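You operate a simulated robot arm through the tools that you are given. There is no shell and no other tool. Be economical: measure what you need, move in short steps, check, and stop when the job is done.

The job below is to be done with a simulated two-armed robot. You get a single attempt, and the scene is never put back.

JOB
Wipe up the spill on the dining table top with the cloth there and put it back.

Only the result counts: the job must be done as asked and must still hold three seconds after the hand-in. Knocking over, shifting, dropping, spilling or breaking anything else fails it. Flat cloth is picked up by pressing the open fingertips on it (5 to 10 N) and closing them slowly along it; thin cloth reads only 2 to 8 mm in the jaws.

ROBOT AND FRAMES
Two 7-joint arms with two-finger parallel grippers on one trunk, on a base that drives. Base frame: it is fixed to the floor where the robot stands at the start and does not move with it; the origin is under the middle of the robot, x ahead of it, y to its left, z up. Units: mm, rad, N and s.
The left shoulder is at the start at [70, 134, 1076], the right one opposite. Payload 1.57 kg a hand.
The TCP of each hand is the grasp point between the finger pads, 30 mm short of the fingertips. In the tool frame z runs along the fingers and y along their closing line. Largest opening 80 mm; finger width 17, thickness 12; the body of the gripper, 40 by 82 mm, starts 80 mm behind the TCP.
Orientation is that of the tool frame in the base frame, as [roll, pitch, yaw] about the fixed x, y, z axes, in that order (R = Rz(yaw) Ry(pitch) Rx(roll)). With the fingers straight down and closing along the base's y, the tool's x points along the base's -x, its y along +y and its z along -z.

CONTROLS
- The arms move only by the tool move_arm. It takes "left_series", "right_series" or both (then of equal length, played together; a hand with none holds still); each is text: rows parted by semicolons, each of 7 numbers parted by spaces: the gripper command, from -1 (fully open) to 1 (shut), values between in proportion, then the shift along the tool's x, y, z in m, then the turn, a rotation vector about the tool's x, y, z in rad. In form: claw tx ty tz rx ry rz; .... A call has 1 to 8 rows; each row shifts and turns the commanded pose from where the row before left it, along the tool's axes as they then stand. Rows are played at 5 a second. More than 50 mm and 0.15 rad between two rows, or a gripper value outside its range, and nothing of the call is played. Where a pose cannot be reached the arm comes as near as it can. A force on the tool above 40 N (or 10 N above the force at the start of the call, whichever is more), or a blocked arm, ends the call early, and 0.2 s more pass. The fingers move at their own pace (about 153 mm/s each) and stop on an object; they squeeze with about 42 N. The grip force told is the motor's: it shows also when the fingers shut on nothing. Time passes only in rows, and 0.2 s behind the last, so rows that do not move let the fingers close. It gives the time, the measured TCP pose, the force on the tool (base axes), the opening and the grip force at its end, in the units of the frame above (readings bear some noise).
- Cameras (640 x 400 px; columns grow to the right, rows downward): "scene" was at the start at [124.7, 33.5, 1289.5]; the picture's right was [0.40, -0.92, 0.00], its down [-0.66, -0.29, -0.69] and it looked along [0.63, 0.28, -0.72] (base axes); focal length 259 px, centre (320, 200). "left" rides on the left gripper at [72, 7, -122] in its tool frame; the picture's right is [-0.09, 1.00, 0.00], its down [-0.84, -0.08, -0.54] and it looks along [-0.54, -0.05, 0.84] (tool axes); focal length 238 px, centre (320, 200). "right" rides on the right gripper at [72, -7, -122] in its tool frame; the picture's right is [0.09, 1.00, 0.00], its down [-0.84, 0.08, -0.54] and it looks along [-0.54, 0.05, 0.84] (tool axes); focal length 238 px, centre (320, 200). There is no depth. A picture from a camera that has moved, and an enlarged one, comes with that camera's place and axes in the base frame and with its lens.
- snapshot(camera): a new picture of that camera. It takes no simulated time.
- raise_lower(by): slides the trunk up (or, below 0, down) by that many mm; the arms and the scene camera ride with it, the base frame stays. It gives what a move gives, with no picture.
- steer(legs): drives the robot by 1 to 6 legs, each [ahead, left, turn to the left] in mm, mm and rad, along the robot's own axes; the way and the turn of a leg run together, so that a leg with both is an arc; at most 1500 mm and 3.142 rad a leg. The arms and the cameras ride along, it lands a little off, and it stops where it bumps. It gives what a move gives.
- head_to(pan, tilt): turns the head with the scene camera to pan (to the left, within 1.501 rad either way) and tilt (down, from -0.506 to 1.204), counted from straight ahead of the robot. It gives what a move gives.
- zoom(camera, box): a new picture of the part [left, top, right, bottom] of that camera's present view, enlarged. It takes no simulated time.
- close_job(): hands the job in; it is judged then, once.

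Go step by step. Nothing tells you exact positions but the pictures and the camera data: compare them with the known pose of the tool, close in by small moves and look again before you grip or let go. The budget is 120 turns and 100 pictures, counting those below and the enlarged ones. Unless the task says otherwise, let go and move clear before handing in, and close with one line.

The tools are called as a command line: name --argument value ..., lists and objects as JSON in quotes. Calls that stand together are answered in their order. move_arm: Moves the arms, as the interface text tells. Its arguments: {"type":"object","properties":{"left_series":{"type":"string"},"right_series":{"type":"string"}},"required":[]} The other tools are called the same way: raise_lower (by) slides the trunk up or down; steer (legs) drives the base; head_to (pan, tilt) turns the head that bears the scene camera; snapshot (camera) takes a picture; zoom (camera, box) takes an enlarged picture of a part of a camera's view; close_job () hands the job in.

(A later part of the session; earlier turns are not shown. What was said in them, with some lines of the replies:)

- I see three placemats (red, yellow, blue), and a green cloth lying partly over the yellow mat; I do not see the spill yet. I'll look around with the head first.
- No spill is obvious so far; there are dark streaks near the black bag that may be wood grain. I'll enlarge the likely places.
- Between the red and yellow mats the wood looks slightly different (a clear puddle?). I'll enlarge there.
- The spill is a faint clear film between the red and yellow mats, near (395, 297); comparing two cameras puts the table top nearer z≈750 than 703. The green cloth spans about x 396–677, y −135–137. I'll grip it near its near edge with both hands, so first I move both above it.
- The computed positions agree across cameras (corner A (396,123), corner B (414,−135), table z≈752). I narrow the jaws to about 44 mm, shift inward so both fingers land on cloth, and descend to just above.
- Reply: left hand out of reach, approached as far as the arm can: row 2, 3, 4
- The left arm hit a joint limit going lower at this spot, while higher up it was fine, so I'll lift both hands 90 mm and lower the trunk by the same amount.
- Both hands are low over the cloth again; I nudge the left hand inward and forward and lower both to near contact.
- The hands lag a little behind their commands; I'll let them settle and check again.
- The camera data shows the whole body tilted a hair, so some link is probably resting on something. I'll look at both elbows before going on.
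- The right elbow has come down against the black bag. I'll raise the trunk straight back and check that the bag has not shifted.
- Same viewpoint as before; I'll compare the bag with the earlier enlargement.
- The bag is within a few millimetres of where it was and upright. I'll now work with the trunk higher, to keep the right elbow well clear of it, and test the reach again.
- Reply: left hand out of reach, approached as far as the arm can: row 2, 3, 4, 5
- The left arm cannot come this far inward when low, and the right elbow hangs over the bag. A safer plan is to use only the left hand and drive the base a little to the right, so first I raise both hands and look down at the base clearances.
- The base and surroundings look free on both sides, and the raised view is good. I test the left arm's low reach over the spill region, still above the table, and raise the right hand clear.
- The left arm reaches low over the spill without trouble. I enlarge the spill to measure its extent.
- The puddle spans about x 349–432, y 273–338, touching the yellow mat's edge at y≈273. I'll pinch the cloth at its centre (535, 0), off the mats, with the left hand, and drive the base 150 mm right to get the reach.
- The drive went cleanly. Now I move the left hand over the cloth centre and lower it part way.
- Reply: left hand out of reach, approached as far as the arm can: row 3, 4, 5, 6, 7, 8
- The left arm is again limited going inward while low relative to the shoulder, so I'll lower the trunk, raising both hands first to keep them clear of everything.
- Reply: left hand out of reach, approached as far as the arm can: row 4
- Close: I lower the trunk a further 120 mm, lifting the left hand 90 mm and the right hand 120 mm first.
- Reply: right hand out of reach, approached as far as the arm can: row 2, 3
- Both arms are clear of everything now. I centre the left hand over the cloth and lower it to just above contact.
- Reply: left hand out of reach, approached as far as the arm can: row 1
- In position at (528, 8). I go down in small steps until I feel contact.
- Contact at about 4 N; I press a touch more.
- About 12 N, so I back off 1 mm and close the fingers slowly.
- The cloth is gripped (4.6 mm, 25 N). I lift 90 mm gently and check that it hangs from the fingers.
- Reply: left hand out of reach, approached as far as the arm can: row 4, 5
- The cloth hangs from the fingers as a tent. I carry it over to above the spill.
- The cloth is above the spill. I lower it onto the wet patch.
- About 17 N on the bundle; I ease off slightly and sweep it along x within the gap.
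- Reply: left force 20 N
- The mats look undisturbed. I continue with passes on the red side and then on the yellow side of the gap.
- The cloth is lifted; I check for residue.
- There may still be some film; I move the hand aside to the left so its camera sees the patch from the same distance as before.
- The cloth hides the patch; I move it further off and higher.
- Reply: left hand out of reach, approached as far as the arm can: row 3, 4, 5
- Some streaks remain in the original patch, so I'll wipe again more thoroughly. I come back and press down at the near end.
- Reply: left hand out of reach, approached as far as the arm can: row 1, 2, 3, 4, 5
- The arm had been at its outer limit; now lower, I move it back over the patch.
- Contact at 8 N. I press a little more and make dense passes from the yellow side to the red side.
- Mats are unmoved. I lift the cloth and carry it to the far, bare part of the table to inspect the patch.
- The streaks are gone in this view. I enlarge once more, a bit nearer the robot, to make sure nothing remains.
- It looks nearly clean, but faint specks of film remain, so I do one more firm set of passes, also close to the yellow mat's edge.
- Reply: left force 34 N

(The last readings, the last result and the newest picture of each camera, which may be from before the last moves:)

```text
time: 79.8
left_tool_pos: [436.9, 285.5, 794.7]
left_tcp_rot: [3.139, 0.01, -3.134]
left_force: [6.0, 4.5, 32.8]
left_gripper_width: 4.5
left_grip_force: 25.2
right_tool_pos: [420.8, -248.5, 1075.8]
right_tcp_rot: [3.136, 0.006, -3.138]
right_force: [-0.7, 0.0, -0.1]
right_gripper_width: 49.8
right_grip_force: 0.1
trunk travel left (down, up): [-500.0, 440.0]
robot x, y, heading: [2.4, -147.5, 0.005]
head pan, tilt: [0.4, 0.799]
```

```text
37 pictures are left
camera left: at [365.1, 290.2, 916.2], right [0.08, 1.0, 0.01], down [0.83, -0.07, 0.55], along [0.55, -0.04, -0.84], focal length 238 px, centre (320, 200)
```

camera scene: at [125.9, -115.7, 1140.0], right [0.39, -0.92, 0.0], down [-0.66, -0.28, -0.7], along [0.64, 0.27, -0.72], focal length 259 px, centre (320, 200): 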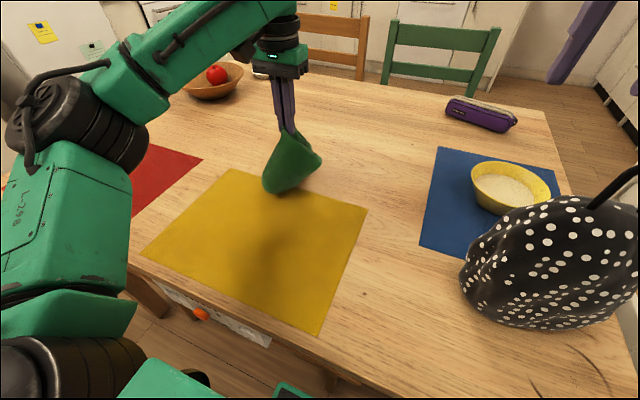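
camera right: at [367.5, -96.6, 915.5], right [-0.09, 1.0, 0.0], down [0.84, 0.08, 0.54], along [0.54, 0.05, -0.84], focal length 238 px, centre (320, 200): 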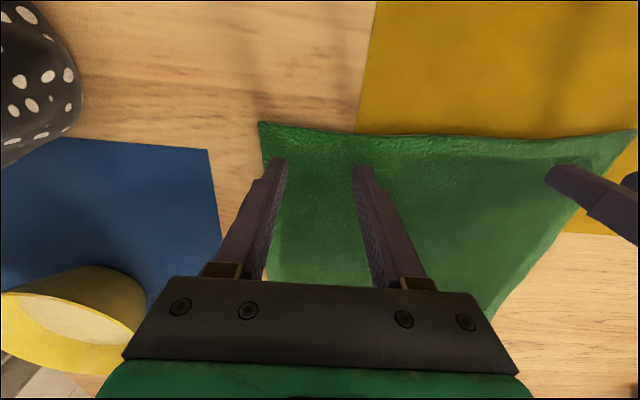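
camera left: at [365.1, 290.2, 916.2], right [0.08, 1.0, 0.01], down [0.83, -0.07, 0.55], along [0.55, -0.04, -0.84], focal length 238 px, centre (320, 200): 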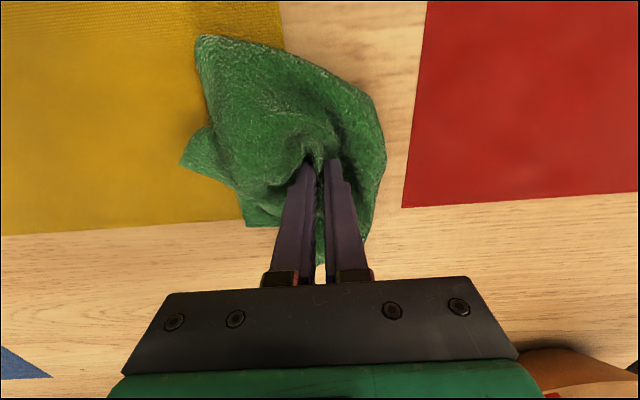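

33 N is too firm, so I ease up 3 mm and sweep.

move_arm --left_series "1 0 0 -0.003 0 0 0;1 0.016 0 0 0 0 0;1 0.016 0 0 0 0 0;1 0.016 0 0 0 0 0;1 0.016 0 0 0 0 0;1 0.016 0 0 0 0 0;1 0.018 0 0 0 0 0;1 0 0.011 0 0 0 0"

move_arm --left_series "1 0 0.001 0.001 0 0 0;1 -0.016 0 0 0 0 0;1 -0.016 0 0 0 0 0;1 -0.016 0 0 0 0 0;1 -0.016 0 0 0 0 0;1 -0.016 0 0 0 0 0;1 -0.018 0 0 0 0 0;1 0 0.012 0 0 0 0"

move_arm --left_series "1 0 0 0 0 0 0;1 0.016 0 0 0 0 0;1 0.016 0 0 0 0 0;1 0.016 0 0 0 0 0;1 0.016 0 0 0 0 0;1 0.016 0 0 0 0 0;1 0.018 0 0 0 0 0;1 0 0.014 0 0 0 0"

move_arm --left_series "1 0 0 0 0 0 0;1 -0.016 0 0 0 0 0;1 -0.016 0 0 0 0 0;1 -0.016 0 0 0 0 0;1 -0.016 0 0 0 0 0;1 -0.016 0 0 0 0 0;1 -0.018 0 0 0 0 0"

move_arm --left_series "1 0 0 -0.03 0 0 0;1 0 0 -0.03 0 0 0;1 -0.01 -0.02 -0.03 0 0 0;1 -0.02 -0.03 -0.02 0 0 0;1 -0.02 -0.04 0 0 0 0;1 -0.01 -0.045 0 0 0 0;1 0 -0.045 0 0 0 0;1 0 -0.03 0 0 0 0"

zoom --camera "scene" --box '[150, 160, 230, 215]'

snapshot --camera "scene"

```text
time: 81.6
left_tool_pos: [337.4, 295.0, 793.7]
left_tcp_rot: [3.14, -0.003, -3.135]
left_force: [-1.5, -7.1, 18.7]
left_gripper_width: 4.5
left_grip_force: 24.9
right_tool_pos: [419.9, -248.6, 1073.7]
right_tcp_rot: [3.136, 0.003, -3.136]
right_force: [-0.1, 0.1, 0.3]
right_gripper_width: 50.1
right_grip_force: 0.0
trunk travel left (down, up): [-500.0, 440.0]
robot x, y, heading: [3.0, -148.6, 0.007]
head pan, tilt: [0.4, 0.799]
```

```text
time: 83.4
left_tool_pos: [436.8, 308.0, 794.7]
left_tcp_rot: [3.141, 0.003, -3.137]
left_force: [1.4, -6.0, 18.3]
left_gripper_width: 4.8
left_grip_force: 24.9
right_tool_pos: [421.7, -247.8, 1074.3]
right_tcp_rot: [3.136, 0.001, -3.137]
right_force: [0.1, -0.1, -0.3]
right_gripper_width: 49.9
right_grip_force: 0.0
trunk travel left (down, up): [-500.0, 440.0]
robot x, y, heading: [3.5, -149.6, 0.004]
head pan, tilt: [0.4, 0.799]
```

```text
time: 85.2
left_tool_pos: [339.0, 320.9, 794.9]
left_tcp_rot: [3.14, 0.001, -3.134]
left_force: [-0.6, -5.7, 18.6]
left_gripper_width: 4.6
left_grip_force: 24.9
right_tool_pos: [421.8, -246.7, 1075.8]
right_tcp_rot: [3.138, 0.003, -3.137]
right_force: [0.0, 1.0, -0.6]
right_gripper_width: 50.1
right_grip_force: 0.0
trunk travel left (down, up): [-500.0, 440.0]
robot x, y, heading: [-0.3, -147.8, 0.005]
head pan, tilt: [0.4, 0.799]
```

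```text
time: 86.8
left_tool_pos: [437.0, 323.4, 795.6]
left_tcp_rot: [3.139, 0.003, -3.134]
left_force: [-5.7, -1.0, 17.2]
left_gripper_width: 4.8
left_grip_force: 25.2
right_tool_pos: [421.1, -247.8, 1074.9]
right_tcp_rot: [3.138, 0.005, -3.136]
right_force: [1.1, -0.3, 0.0]
right_gripper_width: 50.0
right_grip_force: 0.1
trunk travel left (down, up): [-500.0, 440.0]
robot x, y, heading: [-3.3, -149.7, 0.003]
head pan, tilt: [0.4, 0.799]
```

```text
time: 88.6
left_tool_pos: [500.3, 116.3, 903.9]
left_tcp_rot: [-3.141, -0.001, -3.133]
left_force: [0.1, -0.3, -0.6]
left_gripper_width: 4.3
left_grip_force: 25.4
right_tool_pos: [424.7, -244.8, 1074.5]
right_tcp_rot: [3.14, 0.003, -3.136]
right_force: [0.1, -0.1, 0.8]
right_gripper_width: 50.1
right_grip_force: 0.1
trunk travel left (down, up): [-500.0, 440.0]
robot x, y, heading: [0.7, -148.6, 0.004]
head pan, tilt: [0.4, 0.799]
```

```text
7.27 times, centred on (190, 188) of scene
camera zoom: at [126.1, -115.9, 1140.0], right [0.39, -0.92, 0.0], down [-0.66, -0.28, -0.7], along [0.64, 0.27, -0.72], focal length 1884 px, centre (1266, 291)
```

zoom: 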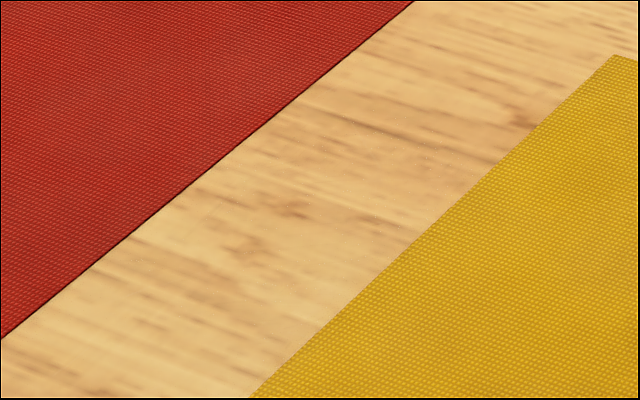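

```text
35 pictures are left
camera scene: at [126.1, -115.9, 1140.0], right [0.39, -0.92, 0.0], down [-0.66, -0.28, -0.7], along [0.64, 0.27, -0.72], focal length 259 px, centre (320, 200)
```

scene: 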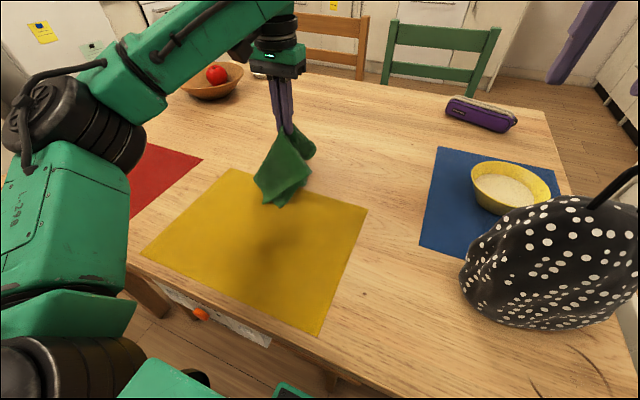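

The patch now shows plain wood grain only. I bring the cloth back over its old centre and lower it.

move_arm --left_series "1 -0.007 -0.027 0.005 0 0 0;1 -0.007 -0.027 0.01 0 0 0;1 -0.007 -0.027 0.015 0 0 0;1 -0.006 -0.027 0.015 0 0 0;1 0 0 0.015 0 0 0;1 0 0 0.015 0 0 0;1 0 0 0.01 0 0 0;1 0 0 0 0 0 0"

snapshot --camera "scene"

snapshot --camera "left"

```text
time: 90.4
left_tool_pos: [527.5, 8.4, 815.4]
left_tcp_rot: [-3.141, 0.001, -3.136]
left_force: [0.1, -0.5, -0.8]
left_gripper_width: 4.9
left_grip_force: 24.8
right_tool_pos: [423.7, -244.9, 1074.9]
right_tcp_rot: [3.141, 0.003, -3.138]
right_force: [-0.1, -0.1, -0.2]
right_gripper_width: 50.2
right_grip_force: 0.0
trunk travel left (down, up): [-500.0, 440.0]
robot x, y, heading: [0.5, -148.5, 0.004]
head pan, tilt: [0.4, 0.799]
```

```text
34 pictures are left
camera scene: at [125.7, -115.3, 1140.0], right [0.39, -0.92, 0.0], down [-0.66, -0.28, -0.7], along [0.64, 0.27, -0.72], focal length 259 px, centre (320, 200)
```

scene: 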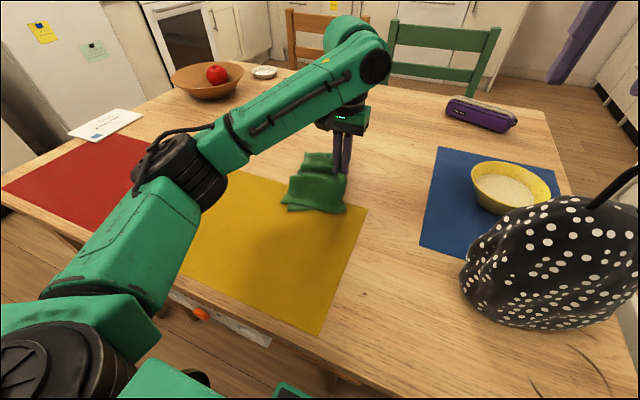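

```text
33 pictures are left
camera left: at [455.8, 14.8, 937.8], right [0.09, 1.0, 0.0], down [0.84, -0.07, 0.54], along [0.54, -0.05, -0.84], focal length 238 px, centre (320, 200)
```

left: 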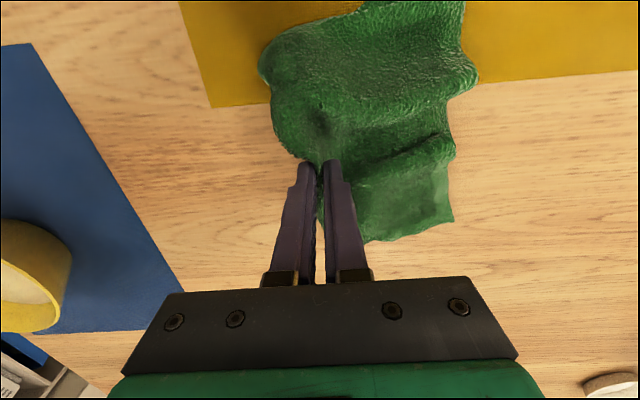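

The cloth trailed and lies too far toward +y and −x of its old place. I try dragging it gently a bit further to −y and +x at this height.

move_arm --left_series "1 -0.008 -0.01 0 0 0 0;1 -0.008 -0.01 0 0 0 0;1 -0.008 -0.01 0 0 0 0;1 0 -0.01 0 0 0 0;1 0 0 0 0 0 0"

snapshot --camera "left"

```text
time: 91.6
left_tool_pos: [551.1, -30.4, 816.7]
left_tcp_rot: [3.141, -0.001, -3.134]
left_force: [0.0, -0.4, 0.1]
left_gripper_width: 4.5
left_grip_force: 25.1
right_tool_pos: [423.5, -244.0, 1075.0]
right_tcp_rot: [3.139, 0.002, -3.136]
right_force: [-0.8, 1.2, -0.8]
right_gripper_width: 49.8
right_grip_force: 0.0
trunk travel left (down, up): [-500.0, 440.0]
robot x, y, heading: [2.7, -149.5, 0.007]
head pan, tilt: [0.4, 0.799]
```

```text
32 pictures are left
camera left: at [479.2, -24.3, 939.0], right [0.09, 1.0, 0.0], down [0.84, -0.07, 0.54], along [0.54, -0.05, -0.84], focal length 238 px, centre (320, 200)
```

left: 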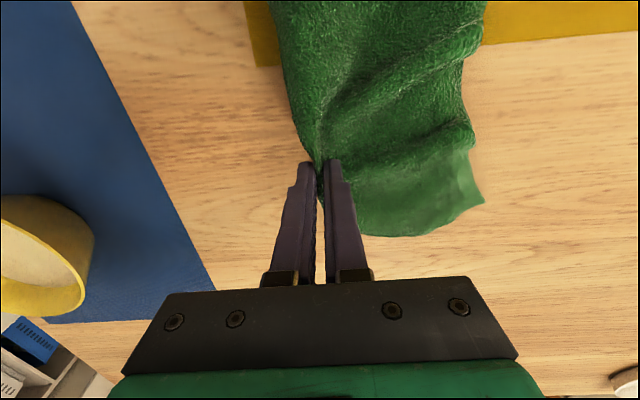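

Low down the reach is fine, and the cloth now lies roughly folded in half along x, about x 400–645, y −53 to 110, near its old centre. I set it down and let go to look.

move_arm --left_series "1 0 0 0.01 0 0 0;1 0 0 0.008 0 0 0;1 0 0 0.004 0 0 0;0.7 0 0 0 0 0 0;0.4 0 0 0 0 0 0;0.2 0 0 -0.005 0 0 0;0.2 0 0 -0.02 0 0 0;0.2 0 0 -0.03 0 0 0"

move_arm --left_series "0.2 0.02 0.03 -0.03 0 0 0;0.2 0.02 0.03 -0.03 0 0 0;0.2 0.02 0.03 -0.02 0 0 0;0.2 0.02 0.03 0 0 0 0;0.2 0.02 0.03 0 0 0 0"

snapshot --camera "left"

zoom --camera "scene" --box '[220, 110, 460, 260]'

```text
time: 93.4
left_tool_pos: [552.8, -33.2, 853.6]
left_tcp_rot: [-3.142, 0.001, -3.134]
left_force: [-0.1, -0.7, 0.0]
left_gripper_width: 32.0
left_grip_force: 0.0
right_tool_pos: [422.5, -245.3, 1074.7]
right_tcp_rot: [3.14, 0.004, -3.136]
right_force: [0.3, 0.5, -0.2]
right_gripper_width: 50.0
right_grip_force: 0.0
trunk travel left (down, up): [-500.0, 440.0]
robot x, y, heading: [-0.6, -150.4, -0.0]
head pan, tilt: [0.4, 0.799]
```

```text
time: 94.6
left_tool_pos: [449.8, 115.8, 929.5]
left_tcp_rot: [-3.141, 0.001, -3.137]
left_force: [1.1, 0.3, 0.2]
left_gripper_width: 31.9
left_grip_force: 0.0
right_tool_pos: [422.4, -243.8, 1074.4]
right_tcp_rot: [-3.141, 0.004, -3.136]
right_force: [-0.1, -0.6, 0.5]
right_gripper_width: 50.1
right_grip_force: 0.1
trunk travel left (down, up): [-500.0, 440.0]
robot x, y, heading: [-0.1, -149.3, 0.005]
head pan, tilt: [0.4, 0.799]
```

```text
31 pictures are left
camera left: at [378.9, 120.7, 1052.6], right [0.09, 1.0, 0.0], down [0.84, -0.07, 0.54], along [0.54, -0.05, -0.84], focal length 238 px, centre (320, 200)
```

left: 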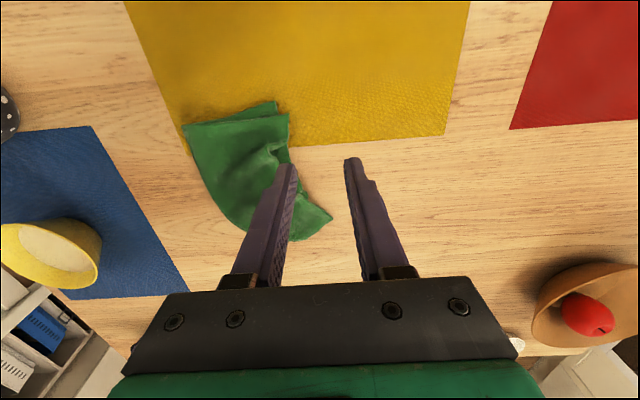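

```text
2.67 times, centred on (340, 185) of scene
camera zoom: at [124.7, -114.3, 1140.1], right [0.39, -0.92, 0.0], down [-0.66, -0.28, -0.7], along [0.64, 0.27, -0.72], focal length 691 px, centre (267, 240)
```

zoom: 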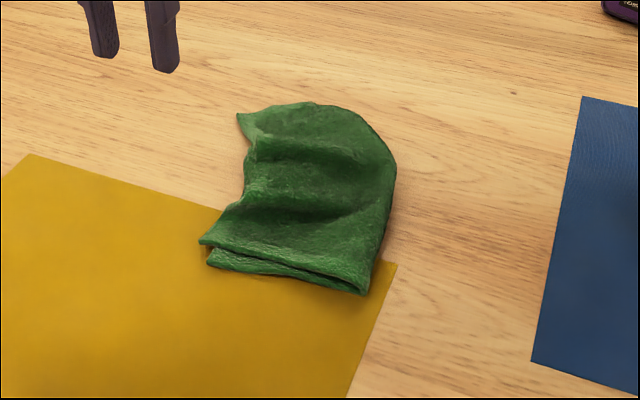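

The cloth lies neatly, folded once, at about x 440–650, y −54 to 110, so its centre is within about 25 mm of its old centre (537, 0). With the hand empty I take a close look at the wiped patch from the same viewpoint as before.

move_arm --left_series "0.2 0.013 0.045 0 0 0 0;0.2 0.013 0.045 0 0 0 0;0.2 0.013 0.045 0 0 0 0;0.2 0.013 0.045 0 0 0 0;0.2 0 0 0.03 0 0 0;0.2 0 0 0.03 0 0 0;0.2 0 0 0.03 0 0 0"

zoom --camera "left" --box '[240, 30, 420, 200]'

```text
time: 96.2
left_tool_pos: [397.6, 295.2, 838.4]
left_tcp_rot: [-3.141, 0.0, -3.136]
left_force: [0.4, -0.5, 0.2]
left_gripper_width: 31.9
left_grip_force: 0.2
right_tool_pos: [423.1, -244.9, 1074.8]
right_tcp_rot: [-3.14, 0.002, -3.134]
right_force: [-0.4, -0.2, -0.1]
right_gripper_width: 50.0
right_grip_force: 0.0
trunk travel left (down, up): [-500.0, 440.0]
robot x, y, heading: [0.4, -147.4, 0.008]
head pan, tilt: [0.4, 0.799]
```

```text
2.35 times, centred on (330, 115) of left
camera zoom: at [327.4, 301.1, 960.9], right [0.08, 1.0, 0.0], down [0.84, -0.07, 0.54], along [0.54, -0.05, -0.84], focal length 561 px, centre (296, 400)
```

zoom: 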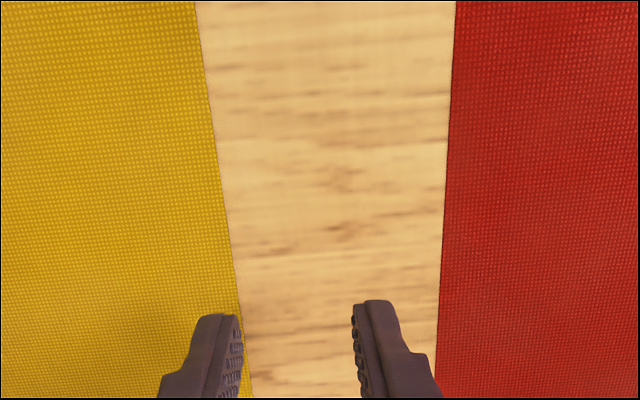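

The patch is completely clean and both mats are where they were. I raise the hand clear and take one last overall look.

move_arm --left_series "0.2 0 0 -0.03 0 0 0;0.2 0 0 -0.03 0 0 0;0.2 0 0 -0.03 0 0 0"

head_to --pan 0.0 --tilt 0.8

snapshot --camera "scene"

```text
time: 97.0
left_tool_pos: [395.9, 296.0, 931.8]
left_tcp_rot: [3.141, 0.0, -3.135]
left_force: [-0.8, 0.2, -0.7]
left_gripper_width: 32.1
left_grip_force: 0.0
right_tool_pos: [423.2, -244.5, 1075.4]
right_tcp_rot: [3.14, 0.001, -3.136]
right_force: [-0.6, -0.5, -0.1]
right_gripper_width: 49.9
right_grip_force: 0.0
trunk travel left (down, up): [-500.0, 440.0]
robot x, y, heading: [2.8, -151.0, -0.001]
head pan, tilt: [0.4, 0.799]
```

```text
time: 97.8
left_tool_pos: [396.7, 295.7, 930.5]
left_tcp_rot: [3.142, 0.001, -3.135]
left_force: [0.5, 1.2, 0.5]
left_gripper_width: 32.2
left_grip_force: 0.1
right_tool_pos: [423.7, -244.7, 1074.0]
right_tcp_rot: [3.14, 0.001, -3.136]
right_force: [-0.4, -0.4, 0.7]
right_gripper_width: 49.9
right_grip_force: 0.1
trunk travel left (down, up): [-500.0, 440.0]
robot x, y, heading: [-0.3, -149.1, 0.005]
head pan, tilt: [0.0, 0.799]
```

```text
28 pictures are left
camera scene: at [132.1, -146.5, 1140.0], right [0.01, -1.0, 0.0], down [-0.72, 0.0, -0.7], along [0.7, 0.0, -0.72], focal length 259 px, centre (320, 200)
```

scene: 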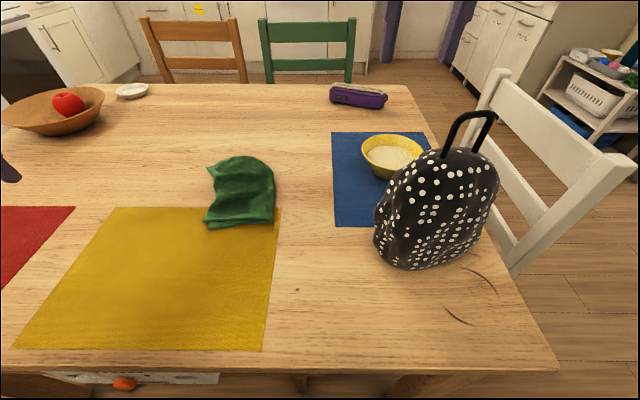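

The spill is gone, the cloth is back on its spot and everything else is standing, so I hand in.

close_job

```text
The job is handed in.
```

I wiped the spill between the red and yellow mats until only plain wood showed. The green cloth is back within about 25 mm of its old centre, but folded once instead of lying flat. While I was lowering the trunk, the right elbow touched the black bag and may have shifted it by about 4 mm. The bag is upright, and I saw nothing else moved.
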